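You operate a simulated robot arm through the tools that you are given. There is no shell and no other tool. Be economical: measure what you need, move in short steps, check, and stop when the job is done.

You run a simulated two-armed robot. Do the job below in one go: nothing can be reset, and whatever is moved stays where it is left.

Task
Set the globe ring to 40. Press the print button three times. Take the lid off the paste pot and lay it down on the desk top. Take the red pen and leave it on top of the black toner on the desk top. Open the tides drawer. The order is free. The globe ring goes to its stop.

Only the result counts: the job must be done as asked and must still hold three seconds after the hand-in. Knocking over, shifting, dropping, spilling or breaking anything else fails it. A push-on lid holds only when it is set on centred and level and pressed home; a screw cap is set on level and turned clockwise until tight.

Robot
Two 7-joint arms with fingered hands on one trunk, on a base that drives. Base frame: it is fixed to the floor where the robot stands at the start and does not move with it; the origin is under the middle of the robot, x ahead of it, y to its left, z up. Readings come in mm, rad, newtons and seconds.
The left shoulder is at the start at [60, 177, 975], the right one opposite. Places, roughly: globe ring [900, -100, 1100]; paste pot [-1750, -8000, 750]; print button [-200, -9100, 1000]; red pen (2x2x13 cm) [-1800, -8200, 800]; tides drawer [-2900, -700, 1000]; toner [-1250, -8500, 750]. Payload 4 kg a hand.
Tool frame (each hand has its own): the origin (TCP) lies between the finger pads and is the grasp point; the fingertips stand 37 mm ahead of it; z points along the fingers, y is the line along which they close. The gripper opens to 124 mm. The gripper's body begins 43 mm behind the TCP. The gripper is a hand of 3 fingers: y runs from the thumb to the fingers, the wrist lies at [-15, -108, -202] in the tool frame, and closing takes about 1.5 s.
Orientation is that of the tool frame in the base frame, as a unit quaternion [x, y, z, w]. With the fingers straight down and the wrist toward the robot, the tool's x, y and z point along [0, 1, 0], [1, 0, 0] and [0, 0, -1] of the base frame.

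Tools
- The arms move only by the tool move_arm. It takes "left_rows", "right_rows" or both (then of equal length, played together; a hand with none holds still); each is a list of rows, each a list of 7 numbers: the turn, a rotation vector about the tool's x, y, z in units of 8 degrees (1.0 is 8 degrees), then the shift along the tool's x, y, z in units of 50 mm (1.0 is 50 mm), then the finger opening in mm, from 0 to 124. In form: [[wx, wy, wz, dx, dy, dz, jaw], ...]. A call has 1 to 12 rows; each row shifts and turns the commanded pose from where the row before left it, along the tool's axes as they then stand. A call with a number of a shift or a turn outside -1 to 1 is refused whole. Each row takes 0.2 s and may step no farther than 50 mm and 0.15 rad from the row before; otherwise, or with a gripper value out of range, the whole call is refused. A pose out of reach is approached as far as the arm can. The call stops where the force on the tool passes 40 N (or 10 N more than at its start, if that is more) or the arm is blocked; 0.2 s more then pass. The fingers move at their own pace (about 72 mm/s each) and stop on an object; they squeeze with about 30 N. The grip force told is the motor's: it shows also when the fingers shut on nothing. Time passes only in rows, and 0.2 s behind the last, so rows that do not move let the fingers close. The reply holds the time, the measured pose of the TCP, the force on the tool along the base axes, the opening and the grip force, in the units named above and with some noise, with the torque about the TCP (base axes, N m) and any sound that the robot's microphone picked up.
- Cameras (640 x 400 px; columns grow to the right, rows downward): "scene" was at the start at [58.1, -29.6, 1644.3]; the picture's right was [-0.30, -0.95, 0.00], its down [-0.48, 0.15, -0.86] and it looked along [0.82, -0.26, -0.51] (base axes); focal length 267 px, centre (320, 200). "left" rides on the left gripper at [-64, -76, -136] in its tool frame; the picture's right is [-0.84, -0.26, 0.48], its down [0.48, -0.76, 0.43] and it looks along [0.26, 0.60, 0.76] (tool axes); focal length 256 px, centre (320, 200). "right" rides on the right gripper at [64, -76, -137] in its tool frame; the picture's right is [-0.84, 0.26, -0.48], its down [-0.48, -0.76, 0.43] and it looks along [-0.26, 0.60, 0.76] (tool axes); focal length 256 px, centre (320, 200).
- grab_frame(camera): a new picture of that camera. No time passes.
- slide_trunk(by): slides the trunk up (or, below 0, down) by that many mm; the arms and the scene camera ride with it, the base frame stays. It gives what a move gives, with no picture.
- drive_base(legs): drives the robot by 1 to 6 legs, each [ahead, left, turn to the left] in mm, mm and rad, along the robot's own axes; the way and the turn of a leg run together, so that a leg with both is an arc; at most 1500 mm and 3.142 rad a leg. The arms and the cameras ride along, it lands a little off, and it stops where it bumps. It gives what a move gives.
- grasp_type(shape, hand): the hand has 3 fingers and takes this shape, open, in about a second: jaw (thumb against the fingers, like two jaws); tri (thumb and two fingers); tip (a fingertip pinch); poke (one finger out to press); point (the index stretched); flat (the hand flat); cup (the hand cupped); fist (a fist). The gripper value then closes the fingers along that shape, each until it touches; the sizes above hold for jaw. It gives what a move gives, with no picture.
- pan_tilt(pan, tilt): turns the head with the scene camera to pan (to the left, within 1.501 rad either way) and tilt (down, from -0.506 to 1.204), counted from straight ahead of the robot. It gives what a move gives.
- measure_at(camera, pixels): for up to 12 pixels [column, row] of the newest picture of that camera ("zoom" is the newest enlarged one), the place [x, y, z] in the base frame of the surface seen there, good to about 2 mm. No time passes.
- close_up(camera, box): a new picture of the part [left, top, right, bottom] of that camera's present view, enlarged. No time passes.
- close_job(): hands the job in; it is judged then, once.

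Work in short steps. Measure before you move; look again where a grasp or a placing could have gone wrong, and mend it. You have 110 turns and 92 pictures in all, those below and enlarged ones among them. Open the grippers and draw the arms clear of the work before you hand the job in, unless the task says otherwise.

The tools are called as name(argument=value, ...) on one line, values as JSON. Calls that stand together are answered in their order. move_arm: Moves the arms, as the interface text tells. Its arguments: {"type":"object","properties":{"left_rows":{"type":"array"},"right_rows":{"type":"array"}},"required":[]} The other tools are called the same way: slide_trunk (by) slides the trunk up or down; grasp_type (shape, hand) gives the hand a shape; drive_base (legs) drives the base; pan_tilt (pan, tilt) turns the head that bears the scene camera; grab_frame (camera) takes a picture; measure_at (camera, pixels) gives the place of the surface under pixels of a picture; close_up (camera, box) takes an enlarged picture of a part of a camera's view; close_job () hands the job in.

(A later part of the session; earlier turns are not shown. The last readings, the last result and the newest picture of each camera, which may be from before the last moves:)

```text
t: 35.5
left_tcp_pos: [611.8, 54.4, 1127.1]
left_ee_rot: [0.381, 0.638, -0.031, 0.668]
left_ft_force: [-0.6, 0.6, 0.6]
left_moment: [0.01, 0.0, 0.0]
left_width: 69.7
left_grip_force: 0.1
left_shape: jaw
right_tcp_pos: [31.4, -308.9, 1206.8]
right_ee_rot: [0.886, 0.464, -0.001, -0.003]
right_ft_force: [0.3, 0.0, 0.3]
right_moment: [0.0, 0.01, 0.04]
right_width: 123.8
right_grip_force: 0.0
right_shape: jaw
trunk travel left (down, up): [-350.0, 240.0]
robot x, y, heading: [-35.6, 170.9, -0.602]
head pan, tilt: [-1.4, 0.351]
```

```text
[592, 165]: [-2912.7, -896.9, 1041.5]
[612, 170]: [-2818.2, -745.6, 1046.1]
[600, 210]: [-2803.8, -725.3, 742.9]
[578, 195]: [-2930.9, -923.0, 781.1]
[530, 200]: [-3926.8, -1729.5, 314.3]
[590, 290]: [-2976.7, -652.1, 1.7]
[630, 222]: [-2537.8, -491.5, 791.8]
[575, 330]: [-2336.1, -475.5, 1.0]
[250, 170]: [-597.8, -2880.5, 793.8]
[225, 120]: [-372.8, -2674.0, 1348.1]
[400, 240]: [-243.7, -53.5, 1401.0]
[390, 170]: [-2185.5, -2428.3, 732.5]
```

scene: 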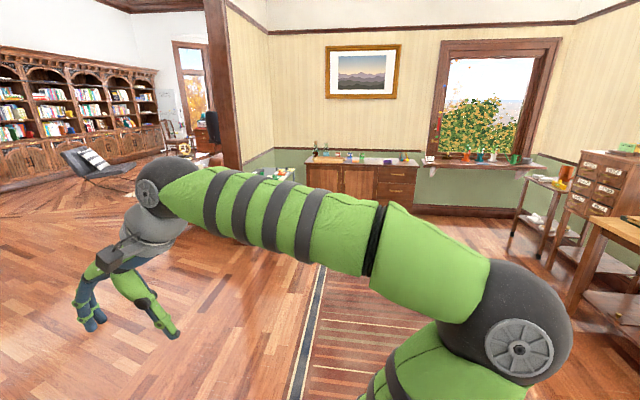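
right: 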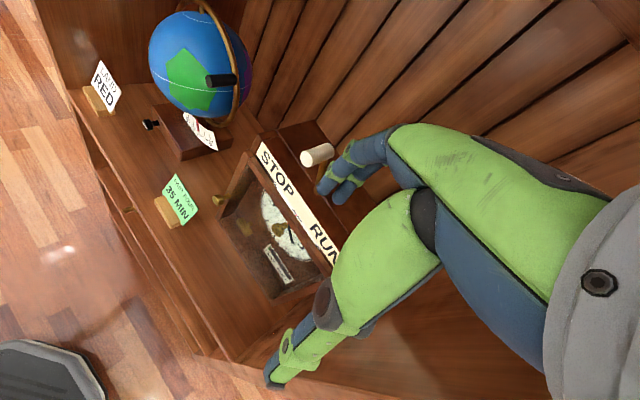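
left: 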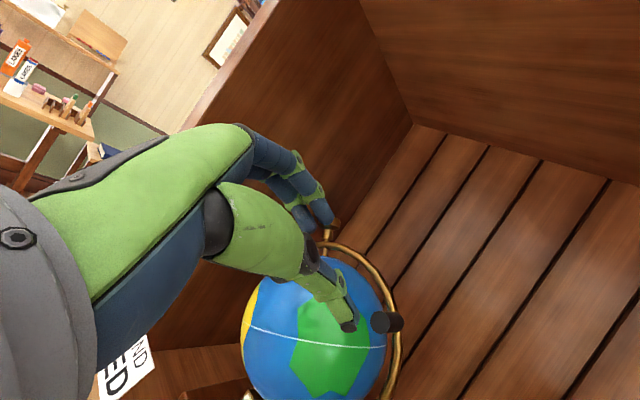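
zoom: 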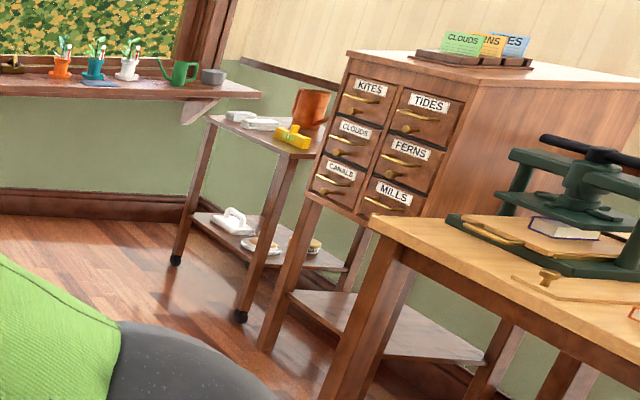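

The tides drawer's front faces (+x, −y). I back off a bit, turn toward that area and look at the way.

drive_base(legs=[[-100, 0, 0], [0, 0, -1.96]])

pan_tilt(pan=0, tilt=0.45)

grab_frame(camera="scene")

```text
t: 41.4
left_tcp_pos: [-470.4, -329.9, 1127.2]
left_ee_rot: [0.742, 0.041, -0.571, 0.349]
left_ft_force: [0.3, -0.2, -0.1]
left_moment: [-0.01, 0.02, 0.04]
left_width: 69.6
left_grip_force: 0.1
left_shape: jaw
right_tcp_pos: [-589.8, 344.9, 1208.3]
right_ee_rot: [0.88, -0.475, 0.001, -0.004]
right_ft_force: [0.5, -0.4, 0.1]
right_moment: [0.01, 0.0, 0.0]
right_width: 123.8
right_grip_force: 0.0
right_shape: jaw
trunk travel left (down, up): [-350.0, 240.0]
robot x, y, heading: [-116.7, 224.1, -2.556]
head pan, tilt: [-1.4, 0.351]
```

```text
t: 42.9
left_tcp_pos: [-472.1, -330.3, 1126.1]
left_ee_rot: [0.742, 0.042, -0.571, 0.349]
left_ft_force: [-0.9, 0.2, 0.1]
left_moment: [0.02, 0.02, 0.02]
left_width: 69.9
left_grip_force: 0.0
left_shape: jaw
right_tcp_pos: [-590.2, 345.4, 1207.2]
right_ee_rot: [0.88, -0.474, 0.001, -0.002]
right_ft_force: [-0.2, 0.1, 0.1]
right_moment: [0.01, 0.02, -0.01]
right_width: 123.8
right_grip_force: 0.0
right_shape: jaw
trunk travel left (down, up): [-350.0, 240.0]
robot x, y, heading: [-121.9, 223.6, -2.549]
head pan, tilt: [0.0, 0.45]
```

```text
60 pictures are left
```

scene: 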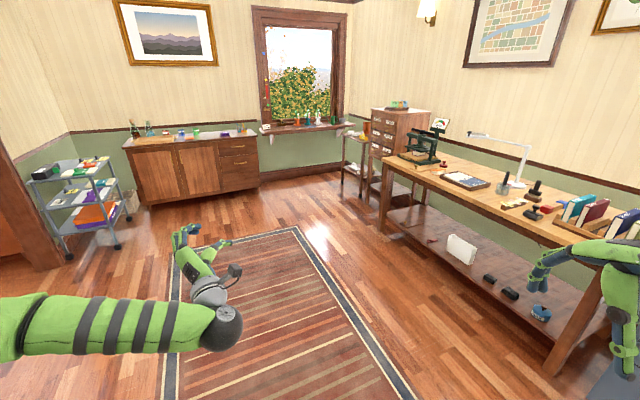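

The way across the rug is open; I check the table's front edge for clearance.

measure_at(camera="scene", pixels=[[610, 270], [556, 365], [385, 230], [372, 160], [390, 140], [366, 200], [400, 122]])

close_up(camera="scene", box=[350, 95, 430, 155])

```text
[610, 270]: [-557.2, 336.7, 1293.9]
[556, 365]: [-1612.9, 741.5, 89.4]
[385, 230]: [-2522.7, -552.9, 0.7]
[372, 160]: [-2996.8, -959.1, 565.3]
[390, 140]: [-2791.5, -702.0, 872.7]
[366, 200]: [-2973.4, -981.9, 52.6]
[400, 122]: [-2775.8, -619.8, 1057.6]
```

```text
6.67 times, centred on (390, 125) of scene
```

zoom: 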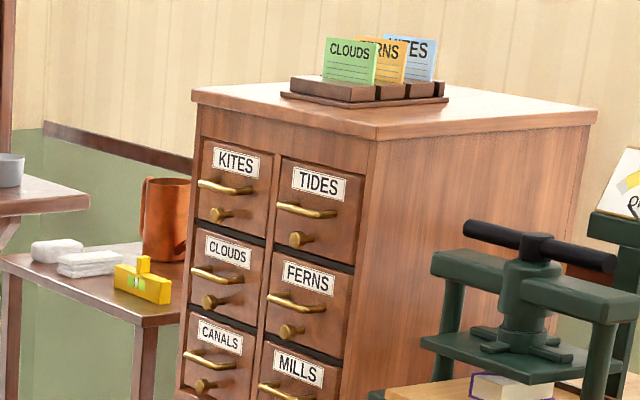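

The floor is clear to the drawer cabinet. I drive over and turn to face it square.

drive_base(legs=[[1300, 97, 0], [1303, 97, 0], [0, 0, -1.2]])

pan_tilt(pan=-0.2, tilt=0.45)

grab_frame(camera="scene")

```text
t: 58.6
left_tcp_pos: [-2789.1, -1301.7, 1128.2]
left_ee_rot: [-0.641, 0.375, 0.669, 0.026]
left_ft_force: [0.2, -0.7, 0.0]
left_moment: [0.01, 0.0, -0.01]
left_width: 69.5
left_grip_force: 0.1
left_shape: jaw
right_tcp_pos: [-2214.3, -928.7, 1207.4]
right_ee_rot: [-0.472, 0.882, -0.003, 0.002]
right_ft_force: [0.1, 0.3, -0.2]
right_moment: [0.01, -0.02, 0.0]
right_width: 123.9
right_grip_force: 0.0
right_shape: jaw
trunk travel left (down, up): [-350.0, 240.0]
robot x, y, heading: [-2137.3, -1410.4, 2.561]
head pan, tilt: [0.0, 0.45]
```

```text
t: 59.3
left_tcp_pos: [-2788.7, -1302.3, 1127.4]
left_ee_rot: [-0.641, 0.375, 0.669, 0.025]
left_ft_force: [0.1, 0.0, 0.1]
left_moment: [0.03, 0.02, -0.01]
left_width: 69.6
left_grip_force: 0.0
left_shape: jaw
right_tcp_pos: [-2215.0, -928.7, 1208.1]
right_ee_rot: [-0.472, 0.882, -0.003, 0.002]
right_ft_force: [-0.5, 0.7, 0.2]
right_moment: [-0.05, 0.01, 0.0]
right_width: 124.1
right_grip_force: 0.1
right_shape: jaw
trunk travel left (down, up): [-350.0, 240.0]
robot x, y, heading: [-2139.7, -1411.6, 2.557]
head pan, tilt: [-0.201, 0.45]
```

```text
58 pictures are left
```

scene: 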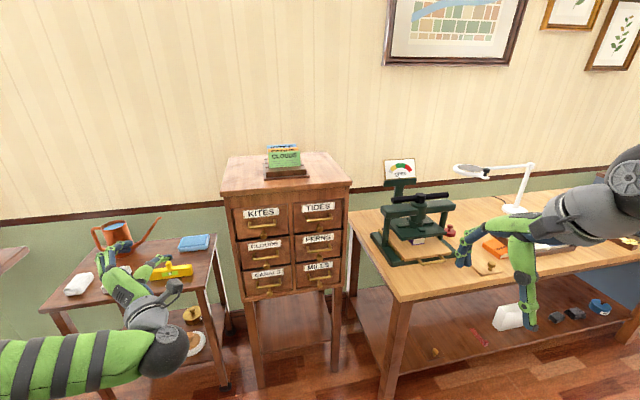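

I take an enlarged look at the tides drawer (about (318,212)) and measure its handle and knob.

close_up(camera="scene", box=[280, 190, 360, 240])

measure_at(camera="scene", pixels=[[308, 222], [320, 219], [330, 216], [318, 226], [297, 212], [342, 206], [318, 208], [245, 225], [321, 223]])

```text
8.00 times, centred on (320, 215) of scene
```

zoom: 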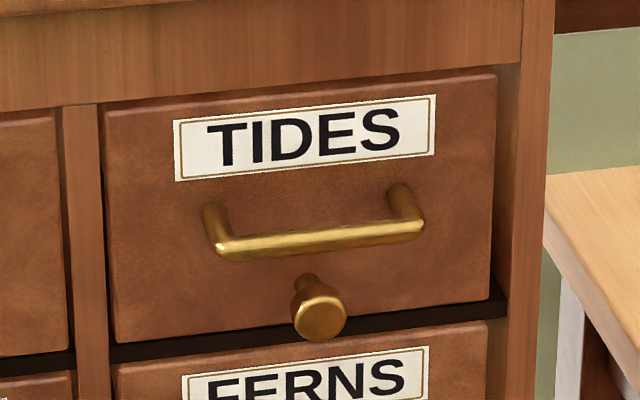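

```text
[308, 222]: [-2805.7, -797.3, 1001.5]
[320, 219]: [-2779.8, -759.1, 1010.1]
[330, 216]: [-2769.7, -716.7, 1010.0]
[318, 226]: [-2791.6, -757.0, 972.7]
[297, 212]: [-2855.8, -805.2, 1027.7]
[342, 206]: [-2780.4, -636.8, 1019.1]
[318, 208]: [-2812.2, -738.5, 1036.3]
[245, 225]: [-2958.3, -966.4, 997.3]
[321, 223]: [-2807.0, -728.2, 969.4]
```

The bar handle is at about (−2781,−761,1006), standing 38 mm off the panel, with a knob below it. I raise the left hand clear, bring the right hand forward, then turn the right hand to point at the drawer.

move_arm(left_rows=[[0, 0, 0, -0.65, 0, 0, 70], [0, 0, 0, -0.65, 0, 0, 70], [0, 0, 0, -0.65, 0, 0, 70], [0, 0, 0, -0.65, 0, 0, 70], [0, 0, 0, -0.65, 0, 0, 70], [0, 0, 0, -0.65, 0, 0, 70]], right_rows=[[0, 0, 0, 0.53, 0.8, 0, 80], [0, 0, 0, 0.53, 0.8, 0, 80], [0, 0, 0, 0.53, 0.8, 0, 80], [0, 0, 0, 0.53, 0.8, 0, 80], [0, 0, 0, 0.53, 0.8, 0, 80], [0, 0, 0, 0.53, 0.8, 0, 80]])

move_arm(right_rows=[[-1, 0, 0, 0, 0, 0, 80], [-1, 0, 0, 0, 0, 0, 80], [-1, 0, 0, 0, 0, 0, 80], [-1, 0, 0, 0, 0, 0, 80], [-1, 0, 0, 0, 0, 0, 80], [-1, 0, 0, 0, 0, 0, 80], [-1, 0, 0, 0, 0, 0, 80], [-1, 0, 0, 0, 0, 0, 80], [-1, 0, 0, 0, 0, 0, 80], [-1, 0, 0, 0, 0, 0, 80], [-1, 0, 0, 0, 0, 0, 80], [-0.25, 0, 0, 0, 0, 0, 80]])

```text
t: 60.7
left_tcp_pos: [-2755.2, -1214.5, 1298.8]
left_ee_rot: [-0.642, 0.375, 0.669, 0.026]
left_ft_force: [0.3, -1.2, -0.3]
left_moment: [0.01, -0.04, 0.0]
left_width: 69.8
left_grip_force: 0.0
left_shape: jaw
right_tcp_pos: [-2504.0, -925.0, 1204.9]
right_ee_rot: [-0.472, 0.882, -0.003, 0.001]
right_ft_force: [-0.6, 0.1, -0.2]
right_moment: [0.0, 0.0, -0.04]
right_width: 80.3
right_grip_force: 0.1
right_shape: jaw
trunk travel left (down, up): [-350.0, 240.0]
robot x, y, heading: [-2143.0, -1407.7, 2.553]
head pan, tilt: [-0.201, 0.45]
```

```text
t: 63.3
left_tcp_pos: [-2754.9, -1213.7, 1299.4]
left_ee_rot: [-0.641, 0.375, 0.669, 0.025]
left_ft_force: [0.0, -0.4, -0.2]
left_moment: [0.02, 0.0, -0.01]
left_width: 69.7
left_grip_force: 0.0
left_shape: jaw
right_tcp_pos: [-2481.3, -922.9, 1241.7]
right_ee_rot: [-0.374, 0.716, 0.522, -0.273]
right_ft_force: [0.2, 0.0, 0.1]
right_moment: [-0.01, -0.02, 0.0]
right_width: 80.3
right_grip_force: 0.3
right_shape: jaw
right hand out of reach, approached as far as the arm can: row 9, 10, 11, 12
trunk travel left (down, up): [-350.0, 240.0]
robot x, y, heading: [-2138.1, -1407.0, 2.557]
head pan, tilt: [-0.201, 0.45]
```

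Nearly level (18° still to go). I go forward a bit where the arm has room and finish the turn, then lower the trunk.

move_arm(right_rows=[[0, 0, 0, 0, 0, 0.9, 80], [0, 0, 0, 0, 0, 0.9, 80], [-1, 0, 0, 0, 0, 0, 80], [-1, 0, 0, 0, 0, 0, 80], [-0.22, 0, 0, 0, 0, 0, 80]])

slide_trunk(by=-200)

```text
t: 64.5
left_tcp_pos: [-2756.1, -1215.5, 1299.3]
left_ee_rot: [-0.642, 0.376, 0.668, 0.025]
left_ft_force: [-0.5, -0.5, -0.1]
left_moment: [-0.03, 0.0, -0.02]
left_width: 69.6
left_grip_force: 0.1
left_shape: jaw
right_tcp_pos: [-2499.6, -911.7, 1232.8]
right_ee_rot: [-0.374, 0.715, 0.524, -0.274]
right_ft_force: [1.0, -0.2, -0.1]
right_moment: [0.0, 0.01, -0.01]
right_width: 80.0
right_grip_force: 0.1
right_shape: jaw
right hand out of reach, approached as far as the arm can: row 1, 2, 3, 4
trunk travel left (down, up): [-350.0, 240.0]
robot x, y, heading: [-2136.6, -1405.7, 2.561]
head pan, tilt: [-0.201, 0.45]
```

```text
t: 66.7
left_tcp_pos: [-2756.1, -1215.0, 1099.3]
left_ee_rot: [-0.642, 0.375, 0.669, 0.025]
left_ft_force: [-0.4, 0.2, 1.0]
left_moment: [-0.02, 0.0, 0.01]
left_width: 69.6
left_grip_force: 0.1
left_shape: jaw
right_tcp_pos: [-2499.8, -912.9, 1034.8]
right_ee_rot: [-0.374, 0.714, 0.524, -0.274]
right_ft_force: [-1.1, -0.1, 0.3]
right_moment: [-0.02, 0.0, -0.04]
right_width: 80.2
right_grip_force: 0.1
right_shape: jaw
trunk travel left (down, up): [-150.0, 440.0]
robot x, y, heading: [-2140.6, -1405.0, 2.556]
head pan, tilt: [-0.201, 0.45]
```

I raise the hand relative to the shoulder, where the wrist has more freedom, and finish the turn.

move_arm(right_rows=[[0, 0, 0, 0, 0.9, 0, 80], [0, 0, 0, 0, 0.9, 0, 80], [0, 0, 0, 0, 0, 0.9, 80], [0, 0, 0, 0, 0, 0.9, 80], [-1, 0, 0, 0, 0, 0, 80], [-1, 0, 0, 0, 0, 0, 80], [-0.22, 0, 0, 0, 0, 0, 80]])

```text
t: 68.3
left_tcp_pos: [-2755.7, -1214.3, 1099.6]
left_ee_rot: [-0.641, 0.375, 0.669, 0.025]
left_ft_force: [-0.6, 0.7, -0.1]
left_moment: [0.02, 0.0, -0.02]
left_width: 70.1
left_grip_force: 0.0
left_shape: jaw
right_tcp_pos: [-2593.1, -850.6, 1092.6]
right_ee_rot: [-0.374, 0.715, 0.524, -0.274]
right_ft_force: [0.2, -0.5, 0.3]
right_moment: [-0.04, 0.02, 0.05]
right_width: 79.7
right_grip_force: 0.0
right_shape: jaw
right hand out of reach, approached as far as the arm can: row 5, 6
trunk travel left (down, up): [-150.0, 440.0]
robot x, y, heading: [-2137.3, -1406.3, 2.554]
head pan, tilt: [-0.201, 0.45]
```

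The 18° downward pitch is fine for gripping the bar. I approach to about 60 mm short, aimed 28 mm right of the bar's middle to miss the knob, and look.

move_arm(right_rows=[[0, 0, 0, 0.12, -0.42, 0, 60], [0, 0, 0, 0, 0, 0.95, 60], [0, 0, 0, 0, 0, 0.95, 60], [0, 0, 0, 0, 0, 0.95, 60], [0, 0, 0, 0, 0, 0, 60]])

grab_frame(camera="right")

close_up(camera="scene", box=[260, 180, 400, 280])

```text
t: 69.5
left_tcp_pos: [-2755.4, -1213.7, 1099.0]
left_ee_rot: [-0.642, 0.375, 0.668, 0.025]
left_ft_force: [-0.7, 0.9, -0.7]
left_moment: [0.05, 0.03, 0.0]
left_width: 69.8
left_grip_force: 0.0
left_shape: jaw
right_tcp_pos: [-2613.7, -817.7, 1116.3]
right_ee_rot: [-0.374, 0.712, 0.527, -0.276]
right_ft_force: [1.0, 0.4, 0.6]
right_moment: [0.01, 0.0, -0.02]
right_width: 60.0
right_grip_force: 0.1
right_shape: jaw
right hand out of reach, approached as far as the arm can: row 1, 2, 3, 4
trunk travel left (down, up): [-150.0, 440.0]
robot x, y, heading: [-2138.4, -1408.1, 2.558]
head pan, tilt: [-0.201, 0.45]
```

```text
56 pictures are left
```

right: 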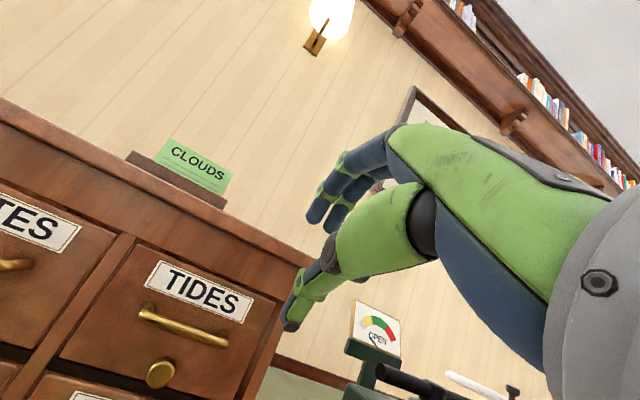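

```text
4.00 times, centred on (330, 230) of scene
```

zoom: 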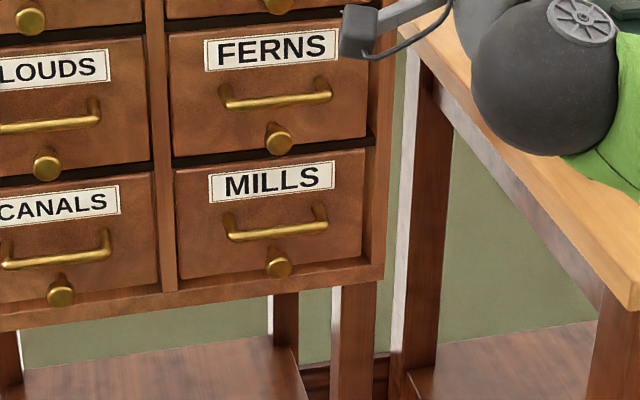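

The wrist limits the level pose. The bar can be gripped at any pitch about its axis, so I tilt the hand further down (about 35°), where the arm has freedom, and try again.

move_arm(right_rows=[[1, 0, 0, 0, 0, 0, 60], [1, 0, 0, 0, 0, 0, 60], [0.3, 0, 0, 0, 0, 0, 60], [0, 0, 0, 0, 0.3, 0.6, 60], [0, 0, 0, 0, 0, 0, 60]])

```text
t: 70.7
left_tcp_pos: [-2757.0, -1214.4, 1099.0]
left_ee_rot: [-0.641, 0.376, 0.669, 0.025]
left_ft_force: [-0.5, 0.1, -0.5]
left_moment: [-0.01, -0.02, -0.02]
left_width: 69.7
left_grip_force: 0.0
left_shape: jaw
right_tcp_pos: [-2616.4, -804.8, 1115.8]
right_ee_rot: [-0.409, 0.783, 0.415, -0.217]
right_ft_force: [0.1, -0.4, 0.0]
right_moment: [-0.01, -0.02, -0.02]
right_width: 60.1
right_grip_force: 0.1
right_shape: jaw
right hand out of reach, approached as far as the arm can: row 4
trunk travel left (down, up): [-150.0, 440.0]
robot x, y, heading: [-2141.1, -1409.3, 2.558]
head pan, tilt: [-0.201, 0.45]
```

It's actually the reach limit, since the shoulder is now too low. I raise the trunk 200 mm and lower the hand in front of the drawer.

slide_trunk(by=200)

move_arm(right_rows=[[0, 0, 0, 0, -0.7, 0.51, 60], [0, 0, 0, 0, -0.7, 0.51, 60], [0, 0, 0, 0, -0.7, 0.51, 60], [0, 0, 0, 0, -0.7, 0.51, 60], [0, 0, 0, 0, -0.7, 0.51, 60], [0, 0, 0, 0, -0.7, 0.51, 60], [0, 0, 0, 0, -0.7, 0.51, 60]])

```text
t: 72.8
left_tcp_pos: [-2756.1, -1214.5, 1299.2]
left_ee_rot: [-0.641, 0.375, 0.669, 0.026]
left_ft_force: [0.3, 0.5, 0.2]
left_moment: [0.04, 0.03, 0.03]
left_width: 69.6
left_grip_force: 0.1
left_shape: jaw
right_tcp_pos: [-2616.6, -804.4, 1316.7]
right_ee_rot: [-0.409, 0.783, 0.415, -0.217]
right_ft_force: [0.3, -0.3, -0.7]
right_moment: [-0.02, 0.0, -0.03]
right_width: 60.1
right_grip_force: 0.0
right_shape: jaw
trunk travel left (down, up): [-350.0, 240.0]
robot x, y, heading: [-2140.2, -1408.7, 2.561]
head pan, tilt: [-0.201, 0.45]
```

```text
t: 74.4
left_tcp_pos: [-2755.8, -1214.8, 1298.9]
left_ee_rot: [-0.641, 0.375, 0.669, 0.026]
left_ft_force: [-0.2, 1.1, 0.6]
left_moment: [-0.01, -0.01, -0.02]
left_width: 69.4
left_grip_force: 0.0
left_shape: jaw
right_tcp_pos: [-2621.6, -800.1, 1100.2]
right_ee_rot: [-0.41, 0.782, 0.416, -0.218]
right_ft_force: [0.0, -1.0, -0.3]
right_moment: [0.02, 0.04, -0.01]
right_width: 59.9
right_grip_force: 0.0
right_shape: jaw
right hand out of reach, approached as far as the arm can: row 6, 7
trunk travel left (down, up): [-350.0, 240.0]
robot x, y, heading: [-2138.7, -1409.5, 2.56]
head pan, tilt: [-0.201, 0.45]
```

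So a level hand needs a low shoulder and a nearer base. First I fold the left hand back to pointing down and near the body, and raise the right hand again.

move_arm(left_rows=[[0, 0, 1, 0, 0, 0, 70], [0, 0, 1, 0, 0, 0, 70], [0, 0, 1, 0, 0, 0, 70], [0, 0, 1, 0, 0, 0, 70], [0, 0, 1, 0, 0, 0, 70], [0, 0, 1, 0, 0, 0, 70], [0, 0, 0.6, 0, 0, 0, 70]], right_rows=[[0, 0, 0, 0, 0.7, -0.51, 60], [0, 0, 0, 0, 0.7, -0.51, 60], [0, 0, 0, 0, 0.7, -0.51, 60], [0, 0, 0, 0, 0.7, -0.51, 60], [0, 0, 0, 0, 0.7, -0.51, 60], [0, 0, 0, 0, 0, 0, 60], [0, 0, 0, 0, 0, 0, 60]])

move_arm(left_rows=[[1, 0, 0, 0, 0, 0, 70], [1, 0, 0, 0, 0, 0, 70], [1, 0, 0, 0, 0, 0, 70], [1, 0, 0, 0, 0, 0, 70], [1, 0, 0, 0, 0, 0, 70], [1, 0, 0, 0, 0, 0, 70], [1, 0, 0, 0, 0, 0, 70], [1, 0, 0, 0, 0, 0, 70], [1, 0, 0, 0, 0, 0, 70], [1, 0, 0, 0, 0, 0, 70], [0, 0, 0, 0, -1, 0, 70], [0, 0, 0, 0, -1, 0, 70]])

```text
t: 76.0
left_tcp_pos: [-2756.2, -1214.2, 1298.5]
left_ee_rot: [-0.42, 0.613, 0.616, -0.262]
left_ft_force: [1.0, 0.4, 0.9]
left_moment: [0.02, -0.01, 0.02]
left_width: 69.8
left_grip_force: 0.1
left_shape: jaw
right_tcp_pos: [-2619.6, -805.6, 1315.2]
right_ee_rot: [-0.41, 0.783, 0.415, -0.217]
right_ft_force: [-0.1, 0.3, -1.1]
right_moment: [0.0, 0.01, -0.02]
right_width: 60.0
right_grip_force: 0.1
right_shape: jaw
trunk travel left (down, up): [-350.0, 240.0]
robot x, y, heading: [-2135.8, -1405.7, 2.558]
head pan, tilt: [-0.201, 0.45]
```

```text
t: 78.6
left_tcp_pos: [-2668.1, -1265.5, 1294.0]
left_ee_rot: [-0.488, 0.869, 0.068, 0.052]
left_ft_force: [0.0, 0.9, 0.1]
left_moment: [0.03, 0.0, 0.0]
left_width: 69.9
left_grip_force: 0.0
left_shape: jaw
right_tcp_pos: [-2618.6, -806.7, 1316.8]
right_ee_rot: [-0.409, 0.783, 0.416, -0.218]
right_ft_force: [0.0, -0.1, 0.1]
right_moment: [-0.03, 0.0, 0.03]
right_width: 59.9
right_grip_force: 0.1
right_shape: jaw
trunk travel left (down, up): [-350.0, 240.0]
robot x, y, heading: [-2143.5, -1407.4, 2.56]
head pan, tilt: [-0.201, 0.45]
```

Now the right hand goes back 150 mm; then the trunk lowers 300 mm and the base moves 200 mm nearer.

move_arm(right_rows=[[0, 0, 0, 0, -0.58, -0.8, 60], [0, 0, 0, 0, -0.58, -0.8, 60], [0, 0, 0, 0, -0.58, -0.8, 60]])

slide_trunk(by=-300)

drive_base(legs=[[200, 0, 0]])

grab_frame(camera="right")

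```text
t: 79.4
left_tcp_pos: [-2668.7, -1264.9, 1293.9]
left_ee_rot: [-0.489, 0.868, 0.069, 0.052]
left_ft_force: [-0.2, -0.1, 0.0]
left_moment: [0.02, 0.0, 0.0]
left_width: 69.9
left_grip_force: 0.1
left_shape: jaw
right_tcp_pos: [-2494.3, -892.2, 1310.9]
right_ee_rot: [-0.411, 0.782, 0.415, -0.218]
right_ft_force: [-0.8, -0.1, -0.2]
right_moment: [0.01, 0.01, -0.01]
right_width: 60.2
right_grip_force: 0.0
right_shape: jaw
trunk travel left (down, up): [-350.0, 240.0]
robot x, y, heading: [-2137.6, -1408.5, 2.563]
head pan, tilt: [-0.201, 0.45]
```

```text
t: 82.4
left_tcp_pos: [-2669.4, -1265.1, 993.1]
left_ee_rot: [-0.488, 0.869, 0.068, 0.052]
left_ft_force: [0.1, -0.3, -0.2]
left_moment: [0.0, -0.04, -0.02]
left_width: 69.8
left_grip_force: 0.1
left_shape: jaw
right_tcp_pos: [-2494.9, -891.5, 1012.3]
right_ee_rot: [-0.409, 0.783, 0.415, -0.217]
right_ft_force: [1.1, 0.2, 0.2]
right_moment: [-0.02, 0.01, 0.01]
right_width: 60.0
right_grip_force: 0.0
right_shape: jaw
trunk travel left (down, up): [-50.0, 540.0]
robot x, y, heading: [-2139.8, -1406.5, 2.557]
head pan, tilt: [-0.201, 0.45]
```

```text
t: 84.0
left_tcp_pos: [-2835.5, -1155.7, 991.9]
left_ee_rot: [-0.489, 0.868, 0.068, 0.052]
left_ft_force: [0.4, -0.6, -0.4]
left_moment: [0.01, -0.03, 0.02]
left_width: 70.0
left_grip_force: 0.0
left_shape: jaw
right_tcp_pos: [-2660.3, -783.5, 1013.6]
right_ee_rot: [-0.41, 0.782, 0.415, -0.218]
right_ft_force: [0.2, -0.4, 0.0]
right_moment: [-0.06, 0.03, 0.01]
right_width: 60.0
right_grip_force: 0.1
right_shape: jaw
trunk travel left (down, up): [-50.0, 540.0]
robot x, y, heading: [-2301.5, -1299.6, 2.56]
head pan, tilt: [-0.201, 0.45]
```

```text
54 pictures are left
```

right: 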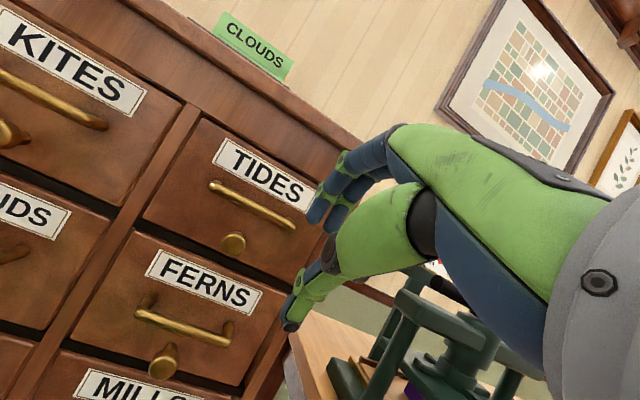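

Good reachable pose. I measure the tides bar from the right camera (ends near (215,187) and (292,226)).

measure_at(camera="right", pixels=[[217, 187], [235, 197], [253, 206], [272, 216], [288, 224], [233, 242], [200, 220], [290, 182]])

```text
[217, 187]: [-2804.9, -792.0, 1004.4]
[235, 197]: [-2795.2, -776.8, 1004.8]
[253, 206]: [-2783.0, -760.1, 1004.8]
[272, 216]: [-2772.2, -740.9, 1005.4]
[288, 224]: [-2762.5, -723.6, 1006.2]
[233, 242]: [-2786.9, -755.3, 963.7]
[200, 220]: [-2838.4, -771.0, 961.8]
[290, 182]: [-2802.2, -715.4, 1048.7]
```

Bar middle is (−2783,−760,1003). I align with the hand opened to 44 mm and advance along the finger axis to take it 25 mm right of the middle.

move_arm(right_rows=[[0, 0, 0, 0.26, 0.57, 0, 44], [0, 0, 0, 0.26, 0.57, 0, 44], [0, 0, 0, 0, 0, 0.5, 44], [0, 0, 0, 0, 0, 0.5, 44], [0, 0, 0, 0, 0, 0, 44]])

grab_frame(camera="right")

```text
t: 85.2
left_tcp_pos: [-2835.4, -1156.6, 991.9]
left_ee_rot: [-0.489, 0.868, 0.068, 0.052]
left_ft_force: [-0.5, -0.7, 0.2]
left_moment: [0.03, 0.04, -0.02]
left_width: 69.8
left_grip_force: 0.2
left_shape: jaw
right_tcp_pos: [-2734.4, -761.9, 1031.7]
right_ee_rot: [-0.41, 0.782, 0.416, -0.218]
right_ft_force: [0.3, 0.9, -0.8]
right_moment: [-0.03, 0.0, -0.01]
right_width: 44.3
right_grip_force: 0.0
right_shape: jaw
trunk travel left (down, up): [-50.0, 540.0]
robot x, y, heading: [-2306.8, -1297.8, 2.56]
head pan, tilt: [-0.201, 0.45]
```

```text
53 pictures are left
```

right: 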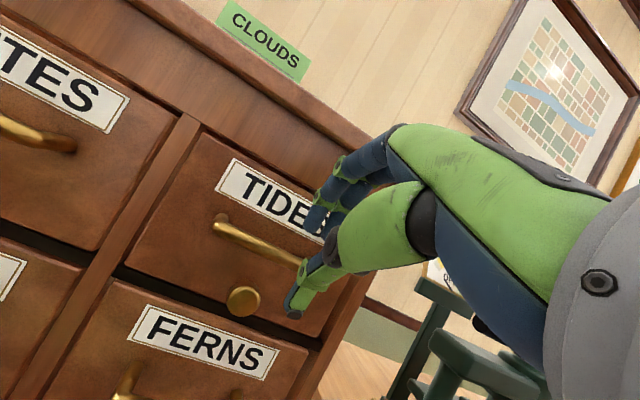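

The bar runs between thumb and fingers and the thumb clears the knob. I advance 40 mm and close.

move_arm(right_rows=[[0, 0, 0, 0, 0, 0.4, 44], [0, 0, 0, 0, 0, 0.4, 44], [0, 0, 0, 0, 0, 0, 2], [0, 0, 0, 0, 0, 0, 2], [0, 0, 0, 0, 0, 0, 2], [0, 0, 0, 0, 0, 0, 2], [0, 0, 0, 0, 0, 0, 2]])

grab_frame(camera="right")

```text
t: 86.8
left_tcp_pos: [-2835.1, -1156.2, 992.3]
left_ee_rot: [-0.489, 0.868, 0.068, 0.051]
left_ft_force: [0.0, -0.5, 0.8]
left_moment: [-0.03, -0.02, 0.02]
left_width: 69.6
left_grip_force: 0.0
left_shape: jaw
right_tcp_pos: [-2762.5, -742.2, 1006.7]
right_ee_rot: [-0.411, 0.783, 0.414, -0.217]
right_ft_force: [6.6, -6.7, -12.7]
right_moment: [-0.11, -0.05, -0.11]
right_width: 5.9
right_grip_force: 30.0
right_shape: jaw
trunk travel left (down, up): [-50.0, 540.0]
robot x, y, heading: [-2302.8, -1298.1, 2.561]
head pan, tilt: [-0.201, 0.45]
```

```text
52 pictures are left
```

right: 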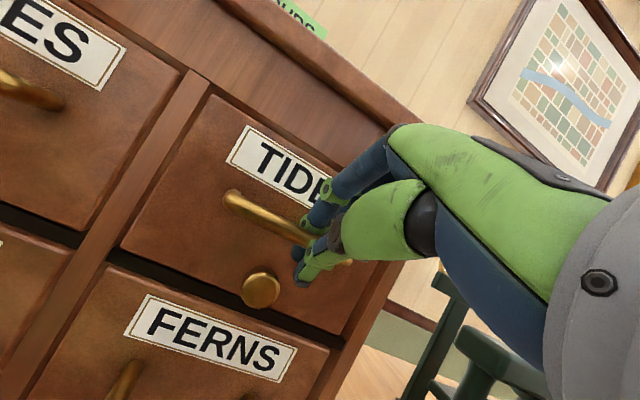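

Gripped. I pull straight back 50 mm and watch whether the drawer follows.

move_arm(right_rows=[[0, 0, 0, -0.02, -0.22, -0.33, 2], [0, 0, 0, -0.02, -0.22, -0.33, 2], [0, 0, 0, -0.02, -0.22, -0.33, 2]])

grab_frame(camera="right")

```text
t: 87.6
left_tcp_pos: [-2836.0, -1155.6, 992.8]
left_ee_rot: [-0.49, 0.868, 0.067, 0.052]
left_ft_force: [0.0, 0.2, -0.7]
left_moment: [-0.01, -0.02, 0.0]
left_width: 69.9
left_grip_force: 0.1
left_shape: jaw
right_tcp_pos: [-2711.7, -774.3, 1006.6]
right_ee_rot: [-0.41, 0.783, 0.414, -0.216]
right_ft_force: [2.8, 1.3, -16.5]
right_moment: [-0.13, -0.12, -0.15]
right_width: 5.0
right_grip_force: 30.4
right_shape: jaw
trunk travel left (down, up): [-50.0, 540.0]
robot x, y, heading: [-2304.0, -1301.2, 2.559]
head pan, tilt: [-0.201, 0.45]
```

```text
51 pictures are left
```

right: 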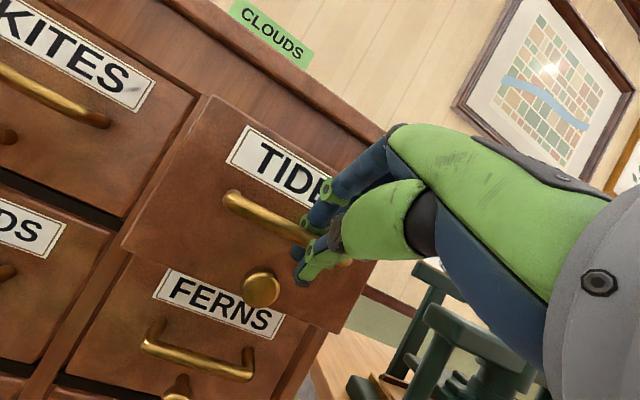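

The drawer follows freely. I draw it out further by backing the base 150 mm while holding on.

drive_base(legs=[[-150, 0, 0]])

grab_frame(camera="scene")

```text
t: 89.0
left_tcp_pos: [-2710.2, -1237.6, 992.7]
left_ee_rot: [-0.489, 0.868, 0.068, 0.051]
left_ft_force: [-0.1, -0.4, -0.1]
left_moment: [-0.01, 0.01, -0.02]
left_width: 69.6
left_grip_force: 0.0
left_shape: jaw
right_tcp_pos: [-2586.1, -856.0, 1007.6]
right_ee_rot: [-0.409, 0.784, 0.414, -0.217]
right_ft_force: [5.1, 9.8, -19.3]
right_moment: [-0.16, -0.17, -0.42]
right_width: 4.9
right_grip_force: 30.3
right_shape: jaw
trunk travel left (down, up): [-50.0, 540.0]
robot x, y, heading: [-2180.3, -1380.9, 2.564]
head pan, tilt: [-0.201, 0.45]
```

```text
50 pictures are left
```

scene: 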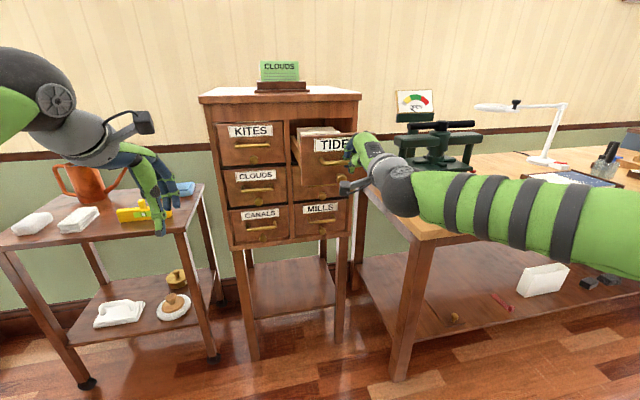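

It's out about 210 mm. I try 60 mm more to see whether there's a stop, so it is surely fully open.

drive_base(legs=[[-60, 0, 0]])

close_up(camera="scene", box=[200, 90, 400, 240])

```text
t: 89.8
left_tcp_pos: [-2692.1, -1252.5, 992.1]
left_ee_rot: [-0.491, 0.867, 0.067, 0.052]
left_ft_force: [0.8, 0.2, -0.3]
left_moment: [0.02, 0.01, -0.03]
left_width: 69.9
left_grip_force: 0.1
left_shape: jaw
right_tcp_pos: [-2569.2, -864.0, 1003.4]
right_ee_rot: [-0.408, 0.787, 0.411, -0.213]
right_ft_force: [-12.9, 7.1, -4.0]
right_moment: [-0.21, -0.06, -0.2]
right_width: 0.0
right_grip_force: 30.1
right_shape: jaw
trunk travel left (down, up): [-50.0, 540.0]
robot x, y, heading: [-2162.1, -1393.7, 2.557]
head pan, tilt: [-0.201, 0.45]
stopped in leg 1: the force on the tool passed its limit (the readings are from after the stop); the commanded pose is now the measured one
```

```text
2.67 times, centred on (300, 165) of scene
```

zoom: 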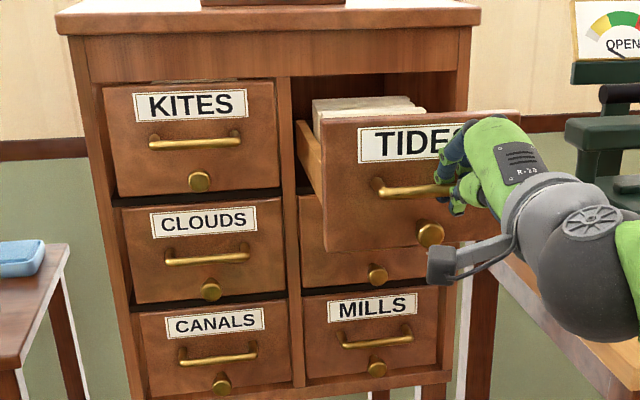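

The drawer met its stop. I release and back out along the finger axis, then raise clear.

move_arm(right_rows=[[0, 0, 0, 0, 0, 0, 44], [0, 0, 0, 0, 0, 0, 44], [0, 0, 0, 0, 0, 0, 44], [0, 0, 0, 0, 0, -0.5, 44], [0, 0, 0, 0, 0, -0.8, 44], [0, 0, 0, 0, 0, -0.8, 44], [0, 0, 0, 0, 0, -0.8, 44]])

drive_base(legs=[[-350, 0, 0]])

grab_frame(camera="scene")

```text
t: 91.4
left_tcp_pos: [-2691.7, -1252.0, 993.9]
left_ee_rot: [-0.489, 0.868, 0.068, 0.052]
left_ft_force: [0.6, 0.2, 0.3]
left_moment: [-0.03, -0.01, -0.03]
left_width: 70.0
left_grip_force: 0.1
left_shape: jaw
right_tcp_pos: [-2469.3, -933.1, 1085.4]
right_ee_rot: [-0.408, 0.786, 0.413, -0.213]
right_ft_force: [-0.7, -1.1, -0.2]
right_moment: [0.01, 0.02, -0.01]
right_width: 44.0
right_grip_force: 0.1
right_shape: jaw
trunk travel left (down, up): [-50.0, 540.0]
robot x, y, heading: [-2159.8, -1391.9, 2.558]
head pan, tilt: [-0.201, 0.45]
```

```text
t: 93.7
left_tcp_pos: [-2397.0, -1442.2, 992.0]
left_ee_rot: [-0.488, 0.869, 0.067, 0.051]
left_ft_force: [-0.3, -0.7, 0.6]
left_moment: [0.03, 0.0, 0.02]
left_width: 70.0
left_grip_force: 0.1
left_shape: jaw
right_tcp_pos: [-2174.4, -1126.7, 1087.7]
right_ee_rot: [-0.407, 0.787, 0.413, -0.213]
right_ft_force: [0.1, -0.7, 0.3]
right_moment: [0.0, 0.02, 0.03]
right_width: 43.6
right_grip_force: 0.1
right_shape: jaw
trunk travel left (down, up): [-50.0, 540.0]
robot x, y, heading: [-1867.9, -1586.4, 2.553]
head pan, tilt: [-0.201, 0.45]
```

```text
48 pictures are left
```

scene: 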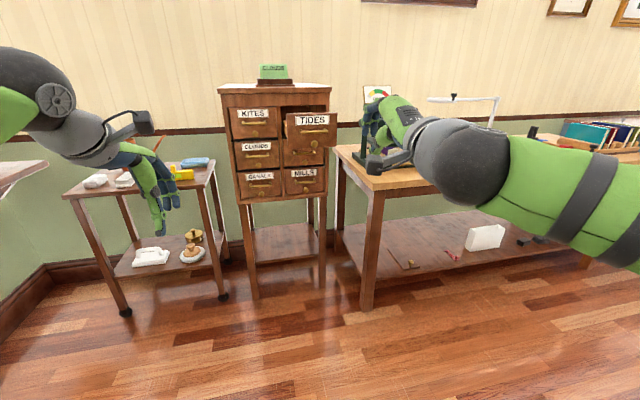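

The tides drawer stands open. I straighten the right hand to pointing down, raise the trunk to its start height and turn toward −y to find the way to the desk.

move_arm(right_rows=[[1, 0, 0, 0, 0, 0, 80], [1, 0, 0, 0, 0, 0, 80], [1, 0, 0, 0, 0, 0, 80], [1, 0, 0, 0, 0, 0, 80], [1, 0, 0, 0, 0, 0, 80], [1, 0, 0, 0, 0, 0, 80], [1, 0, 0, 0, 0, 0, 80]])

slide_trunk(by=450)

drive_base(legs=[[0, 0, 2.16]])

pan_tilt(pan=0.5, tilt=0.25)

grab_frame(camera="scene")

```text
t: 95.3
left_tcp_pos: [-2396.8, -1442.7, 993.0]
left_ee_rot: [-0.488, 0.868, 0.069, 0.051]
left_ft_force: [0.0, 0.7, -0.2]
left_moment: [-0.01, 0.04, 0.01]
left_width: 69.9
left_grip_force: 0.0
left_shape: jaw
right_tcp_pos: [-2174.5, -1126.9, 1086.8]
right_ee_rot: [-0.46, 0.888, -0.004, 0.003]
right_ft_force: [0.1, 0.2, -0.3]
right_moment: [0.0, 0.02, -0.01]
right_width: 79.9
right_grip_force: 0.1
right_shape: jaw
trunk travel left (down, up): [-50.0, 540.0]
robot x, y, heading: [-1869.0, -1587.4, 2.558]
head pan, tilt: [-0.201, 0.45]
```

```text
refused: 450 is not a number from -400 to 400
```

```text
t: 100.9
left_tcp_pos: [-1682.5, -2104.8, 993.0]
left_ee_rot: [0.996, 0.03, -0.077, 0.037]
left_ft_force: [-1.2, 0.4, 0.4]
left_moment: [-0.03, 0.01, 0.0]
left_width: 69.8
left_grip_force: 0.1
left_shape: jaw
right_tcp_pos: [-2068.9, -2102.8, 1085.8]
right_ee_rot: [1.0, -0.005, 0.0, -0.004]
right_ft_force: [-0.3, 0.4, 0.6]
right_moment: [0.01, 0.01, -0.01]
right_width: 79.6
right_grip_force: 0.1
right_shape: jaw
trunk travel left (down, up): [-50.0, 540.0]
robot x, y, heading: [-1868.8, -1587.2, -1.546]
head pan, tilt: [-0.201, 0.45]
```

```text
t: 102.0
left_tcp_pos: [-1682.7, -2105.0, 992.7]
left_ee_rot: [0.996, 0.029, -0.077, 0.037]
left_ft_force: [0.7, -0.3, 0.1]
left_moment: [-0.02, 0.03, 0.01]
left_width: 69.8
left_grip_force: 0.0
left_shape: jaw
right_tcp_pos: [-2070.0, -2102.7, 1087.0]
right_ee_rot: [1.0, -0.005, -0.001, -0.004]
right_ft_force: [0.1, 0.3, 0.5]
right_moment: [-0.02, 0.0, 0.02]
right_width: 79.9
right_grip_force: 0.0
right_shape: jaw
trunk travel left (down, up): [-50.0, 540.0]
robot x, y, heading: [-1865.0, -1586.9, -1.546]
head pan, tilt: [0.499, 0.25]
```

```text
47 pictures are left
```

scene: 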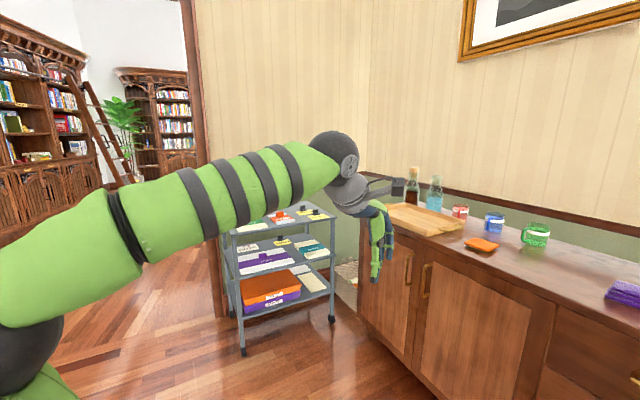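

The passage to the next room is left of the post near (210,250), with a shelf trolley before it. I measure these, and raise the trunk.

measure_at(camera="scene", pixels=[[214, 300], [243, 350], [213, 180], [170, 140], [100, 180], [130, 182], [30, 210], [190, 260], [190, 182], [160, 330]])

slide_trunk(by=400)

drive_base(legs=[[0, 0, 1.2]])

pan_tilt(pan=-0.6, tilt=0.3)

grab_frame(camera="scene")

```text
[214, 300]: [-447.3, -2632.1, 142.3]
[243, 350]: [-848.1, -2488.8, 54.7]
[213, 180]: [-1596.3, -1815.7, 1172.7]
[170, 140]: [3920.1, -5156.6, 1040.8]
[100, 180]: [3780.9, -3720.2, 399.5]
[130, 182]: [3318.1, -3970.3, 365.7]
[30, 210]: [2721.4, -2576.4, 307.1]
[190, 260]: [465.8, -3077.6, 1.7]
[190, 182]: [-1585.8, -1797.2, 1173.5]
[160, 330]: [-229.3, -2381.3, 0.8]
```

```text
t: 105.8
left_tcp_pos: [-1683.0, -2104.8, 1392.6]
left_ee_rot: [0.996, 0.029, -0.077, 0.036]
left_ft_force: [-0.4, 0.1, 0.6]
left_moment: [0.02, -0.02, 0.0]
left_width: 69.9
left_grip_force: 0.0
left_shape: jaw
right_tcp_pos: [-2069.4, -2102.9, 1487.9]
right_ee_rot: [1.0, -0.005, 0.0, -0.005]
right_ft_force: [0.3, 1.2, 0.0]
right_moment: [0.01, -0.04, 0.01]
right_width: 79.6
right_grip_force: 0.0
right_shape: jaw
trunk travel left (down, up): [-450.0, 140.0]
robot x, y, heading: [-1865.8, -1585.1, -1.549]
head pan, tilt: [0.499, 0.25]
```

```text
t: 109.2
left_tcp_pos: [-1317.1, -1600.3, 1392.6]
left_ee_rot: [0.803, 0.59, -0.042, 0.073]
left_ft_force: [0.4, -0.3, 0.4]
left_moment: [-0.01, -0.01, -0.01]
left_width: 69.8
left_grip_force: 0.0
left_shape: jaw
right_tcp_pos: [-1457.5, -1960.6, 1487.4]
right_ee_rot: [0.827, 0.563, -0.003, -0.004]
right_ft_force: [-0.3, -0.1, -0.1]
right_moment: [0.01, 0.01, 0.01]
right_width: 79.5
right_grip_force: 0.1
right_shape: jaw
trunk travel left (down, up): [-450.0, 140.0]
robot x, y, heading: [-1867.7, -1588.5, -0.345]
head pan, tilt: [0.499, 0.25]
```

```text
t: 110.5
left_tcp_pos: [-1318.0, -1599.9, 1393.0]
left_ee_rot: [0.804, 0.589, -0.043, 0.074]
left_ft_force: [0.9, 1.1, -0.5]
left_moment: [0.0, 0.01, 0.03]
left_width: 69.8
left_grip_force: 0.1
left_shape: jaw
right_tcp_pos: [-1456.8, -1960.1, 1487.7]
right_ee_rot: [0.827, 0.563, -0.004, -0.004]
right_ft_force: [0.8, 0.3, 0.0]
right_moment: [0.01, 0.03, 0.02]
right_width: 79.6
right_grip_force: 0.1
right_shape: jaw
trunk travel left (down, up): [-450.0, 140.0]
robot x, y, heading: [-1865.0, -1586.8, -0.338]
head pan, tilt: [-0.6, 0.3]
```

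```text
46 pictures are left
```

scene: 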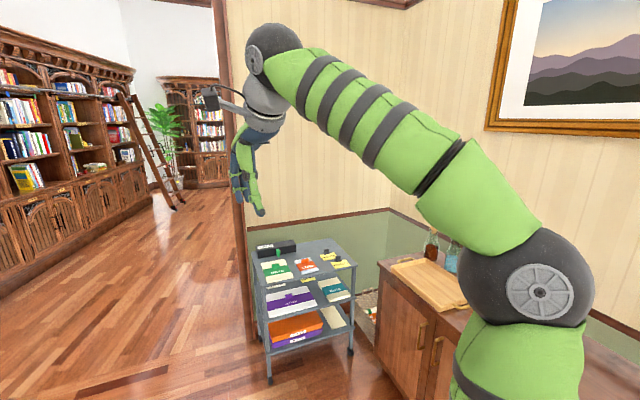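

I drive to about (250,−2000), in front of the passage, turn to −y and look.

drive_base(legs=[[1066, 155, 0], [1066, 155, 0], [0, 0, -1.23]])

pan_tilt(pan=0, tilt=0.3)

grab_frame(camera="scene")

```text
t: 124.4
left_tcp_pos: [415.5, -2555.8, 1392.9]
left_ee_rot: [0.996, 0.008, -0.079, 0.034]
left_ft_force: [-0.3, 0.9, 0.0]
left_moment: [-0.01, 0.02, 0.0]
left_width: 69.9
left_grip_force: 0.0
left_shape: jaw
right_tcp_pos: [28.8, -2537.4, 1485.8]
right_ee_rot: [1.0, -0.028, -0.001, -0.005]
right_ft_force: [0.3, 1.5, -0.8]
right_moment: [0.0, -0.04, -0.04]
right_width: 79.6
right_grip_force: 0.0
right_shape: jaw
trunk travel left (down, up): [-450.0, 140.0]
robot x, y, heading: [256.3, -2029.3, -1.592]
head pan, tilt: [-0.6, 0.3]
```

```text
t: 125.4
left_tcp_pos: [416.3, -2555.0, 1393.1]
left_ee_rot: [0.996, 0.008, -0.078, 0.036]
left_ft_force: [0.1, -0.2, -0.9]
left_moment: [-0.02, -0.01, -0.01]
left_width: 70.0
left_grip_force: 0.0
left_shape: jaw
right_tcp_pos: [29.3, -2536.1, 1485.9]
right_ee_rot: [1.0, -0.027, 0.0, -0.006]
right_ft_force: [0.0, -0.9, 0.1]
right_moment: [0.0, 0.0, -0.01]
right_width: 79.6
right_grip_force: 0.0
right_shape: jaw
trunk travel left (down, up): [-450.0, 140.0]
robot x, y, heading: [253.6, -2034.5, -1.599]
head pan, tilt: [0.0, 0.3]
```

```text
45 pictures are left
```

scene: 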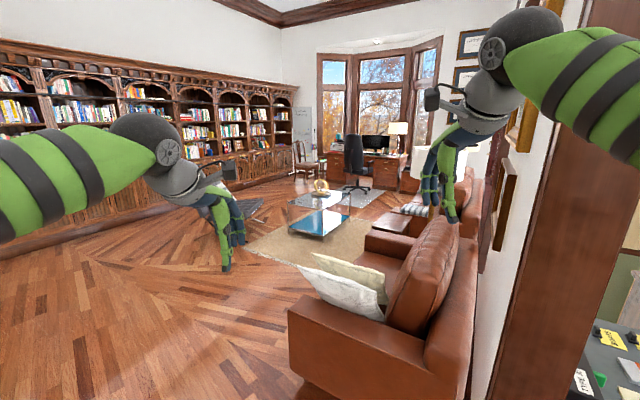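

The desk is at the far window (about (375,160)). I measure the sofa, the glass table, the lounge chair and the desk to plan a way.

measure_at(camera="scene", pixels=[[290, 360], [287, 310], [322, 240], [290, 228], [250, 208], [348, 205], [308, 178], [360, 190], [330, 158], [408, 175], [390, 138], [220, 290]])

close_up(camera="scene", box=[220, 110, 440, 260])

```text
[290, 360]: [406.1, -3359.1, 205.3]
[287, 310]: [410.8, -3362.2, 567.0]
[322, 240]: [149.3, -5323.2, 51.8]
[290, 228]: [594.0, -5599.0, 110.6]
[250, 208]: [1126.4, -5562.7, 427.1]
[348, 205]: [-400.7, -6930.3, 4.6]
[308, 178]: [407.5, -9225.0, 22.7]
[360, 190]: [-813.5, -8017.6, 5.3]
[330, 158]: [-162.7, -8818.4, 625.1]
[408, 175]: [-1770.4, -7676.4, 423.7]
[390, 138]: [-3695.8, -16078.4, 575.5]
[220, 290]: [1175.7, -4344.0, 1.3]
```

```text
2.67 times, centred on (330, 185) of scene
```

zoom: 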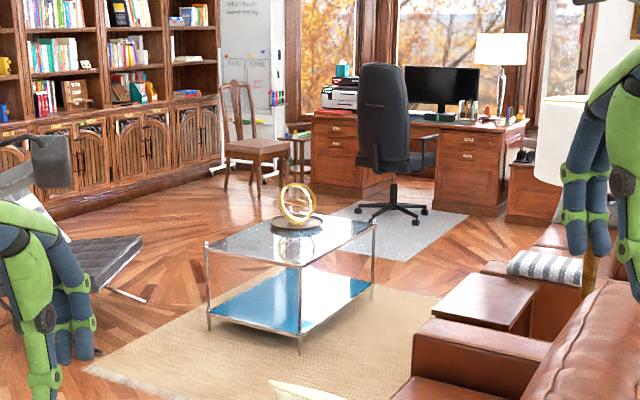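

I measure a few more obstacle points between here and the desk.

measure_at(camera="scene", pixels=[[348.5, 216], [364.5, 250], [372, 228], [393, 212], [358, 222], [264.5, 222.5], [346, 188], [366, 189], [394, 190], [404, 190], [275, 205], [316, 180]])

```text
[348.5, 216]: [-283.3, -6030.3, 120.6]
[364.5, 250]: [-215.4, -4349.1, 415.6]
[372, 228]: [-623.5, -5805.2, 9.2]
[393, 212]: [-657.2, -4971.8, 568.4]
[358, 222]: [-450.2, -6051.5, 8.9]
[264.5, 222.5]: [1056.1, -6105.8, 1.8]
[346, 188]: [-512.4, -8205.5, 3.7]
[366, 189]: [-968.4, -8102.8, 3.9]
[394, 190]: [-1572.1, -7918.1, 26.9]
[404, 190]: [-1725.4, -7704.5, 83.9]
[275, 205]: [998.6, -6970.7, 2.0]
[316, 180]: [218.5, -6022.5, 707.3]
```

The corridor between sofa and glass table looks about 800 mm wide; I check whether the side table juts into it.

measure_at(camera="scene", pixels=[[373, 224], [374, 232], [378, 222], [385, 217], [371, 220], [383, 232], [366, 232], [395, 203], [376, 214], [398, 196]])

```text
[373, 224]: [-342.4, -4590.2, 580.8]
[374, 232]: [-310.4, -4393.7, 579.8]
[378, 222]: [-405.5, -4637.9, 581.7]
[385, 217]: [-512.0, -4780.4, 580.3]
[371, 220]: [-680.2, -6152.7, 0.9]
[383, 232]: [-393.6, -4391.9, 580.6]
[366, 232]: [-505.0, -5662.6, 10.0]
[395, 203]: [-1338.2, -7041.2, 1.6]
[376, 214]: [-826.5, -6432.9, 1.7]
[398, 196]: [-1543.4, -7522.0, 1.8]
```

The corridor is clear. I drive around the sofa corner onto its centre line first.

drive_base(legs=[[1004, 824, 0], [0, 0, -0.52], [1200, 0, 0]])

```text
t: 139.1
left_tcp_pos: [262.6, -4619.7, 1392.5]
left_ee_rot: [0.961, -0.264, -0.085, 0.012]
left_ft_force: [0.0, 1.1, 0.4]
left_moment: [0.02, 0.01, -0.01]
left_width: 69.8
left_grip_force: 0.1
left_shape: jaw
right_tcp_pos: [-57.3, -4402.2, 1486.1]
right_ee_rot: [0.954, -0.298, 0.001, -0.005]
right_ft_force: [0.4, -1.1, 0.1]
right_moment: [0.01, 0.0, 0.0]
right_width: 79.4
right_grip_force: 0.0
right_shape: jaw
trunk travel left (down, up): [-450.0, 140.0]
robot x, y, heading: [402.5, -4087.2, -2.141]
head pan, tilt: [0.0, 0.3]
```

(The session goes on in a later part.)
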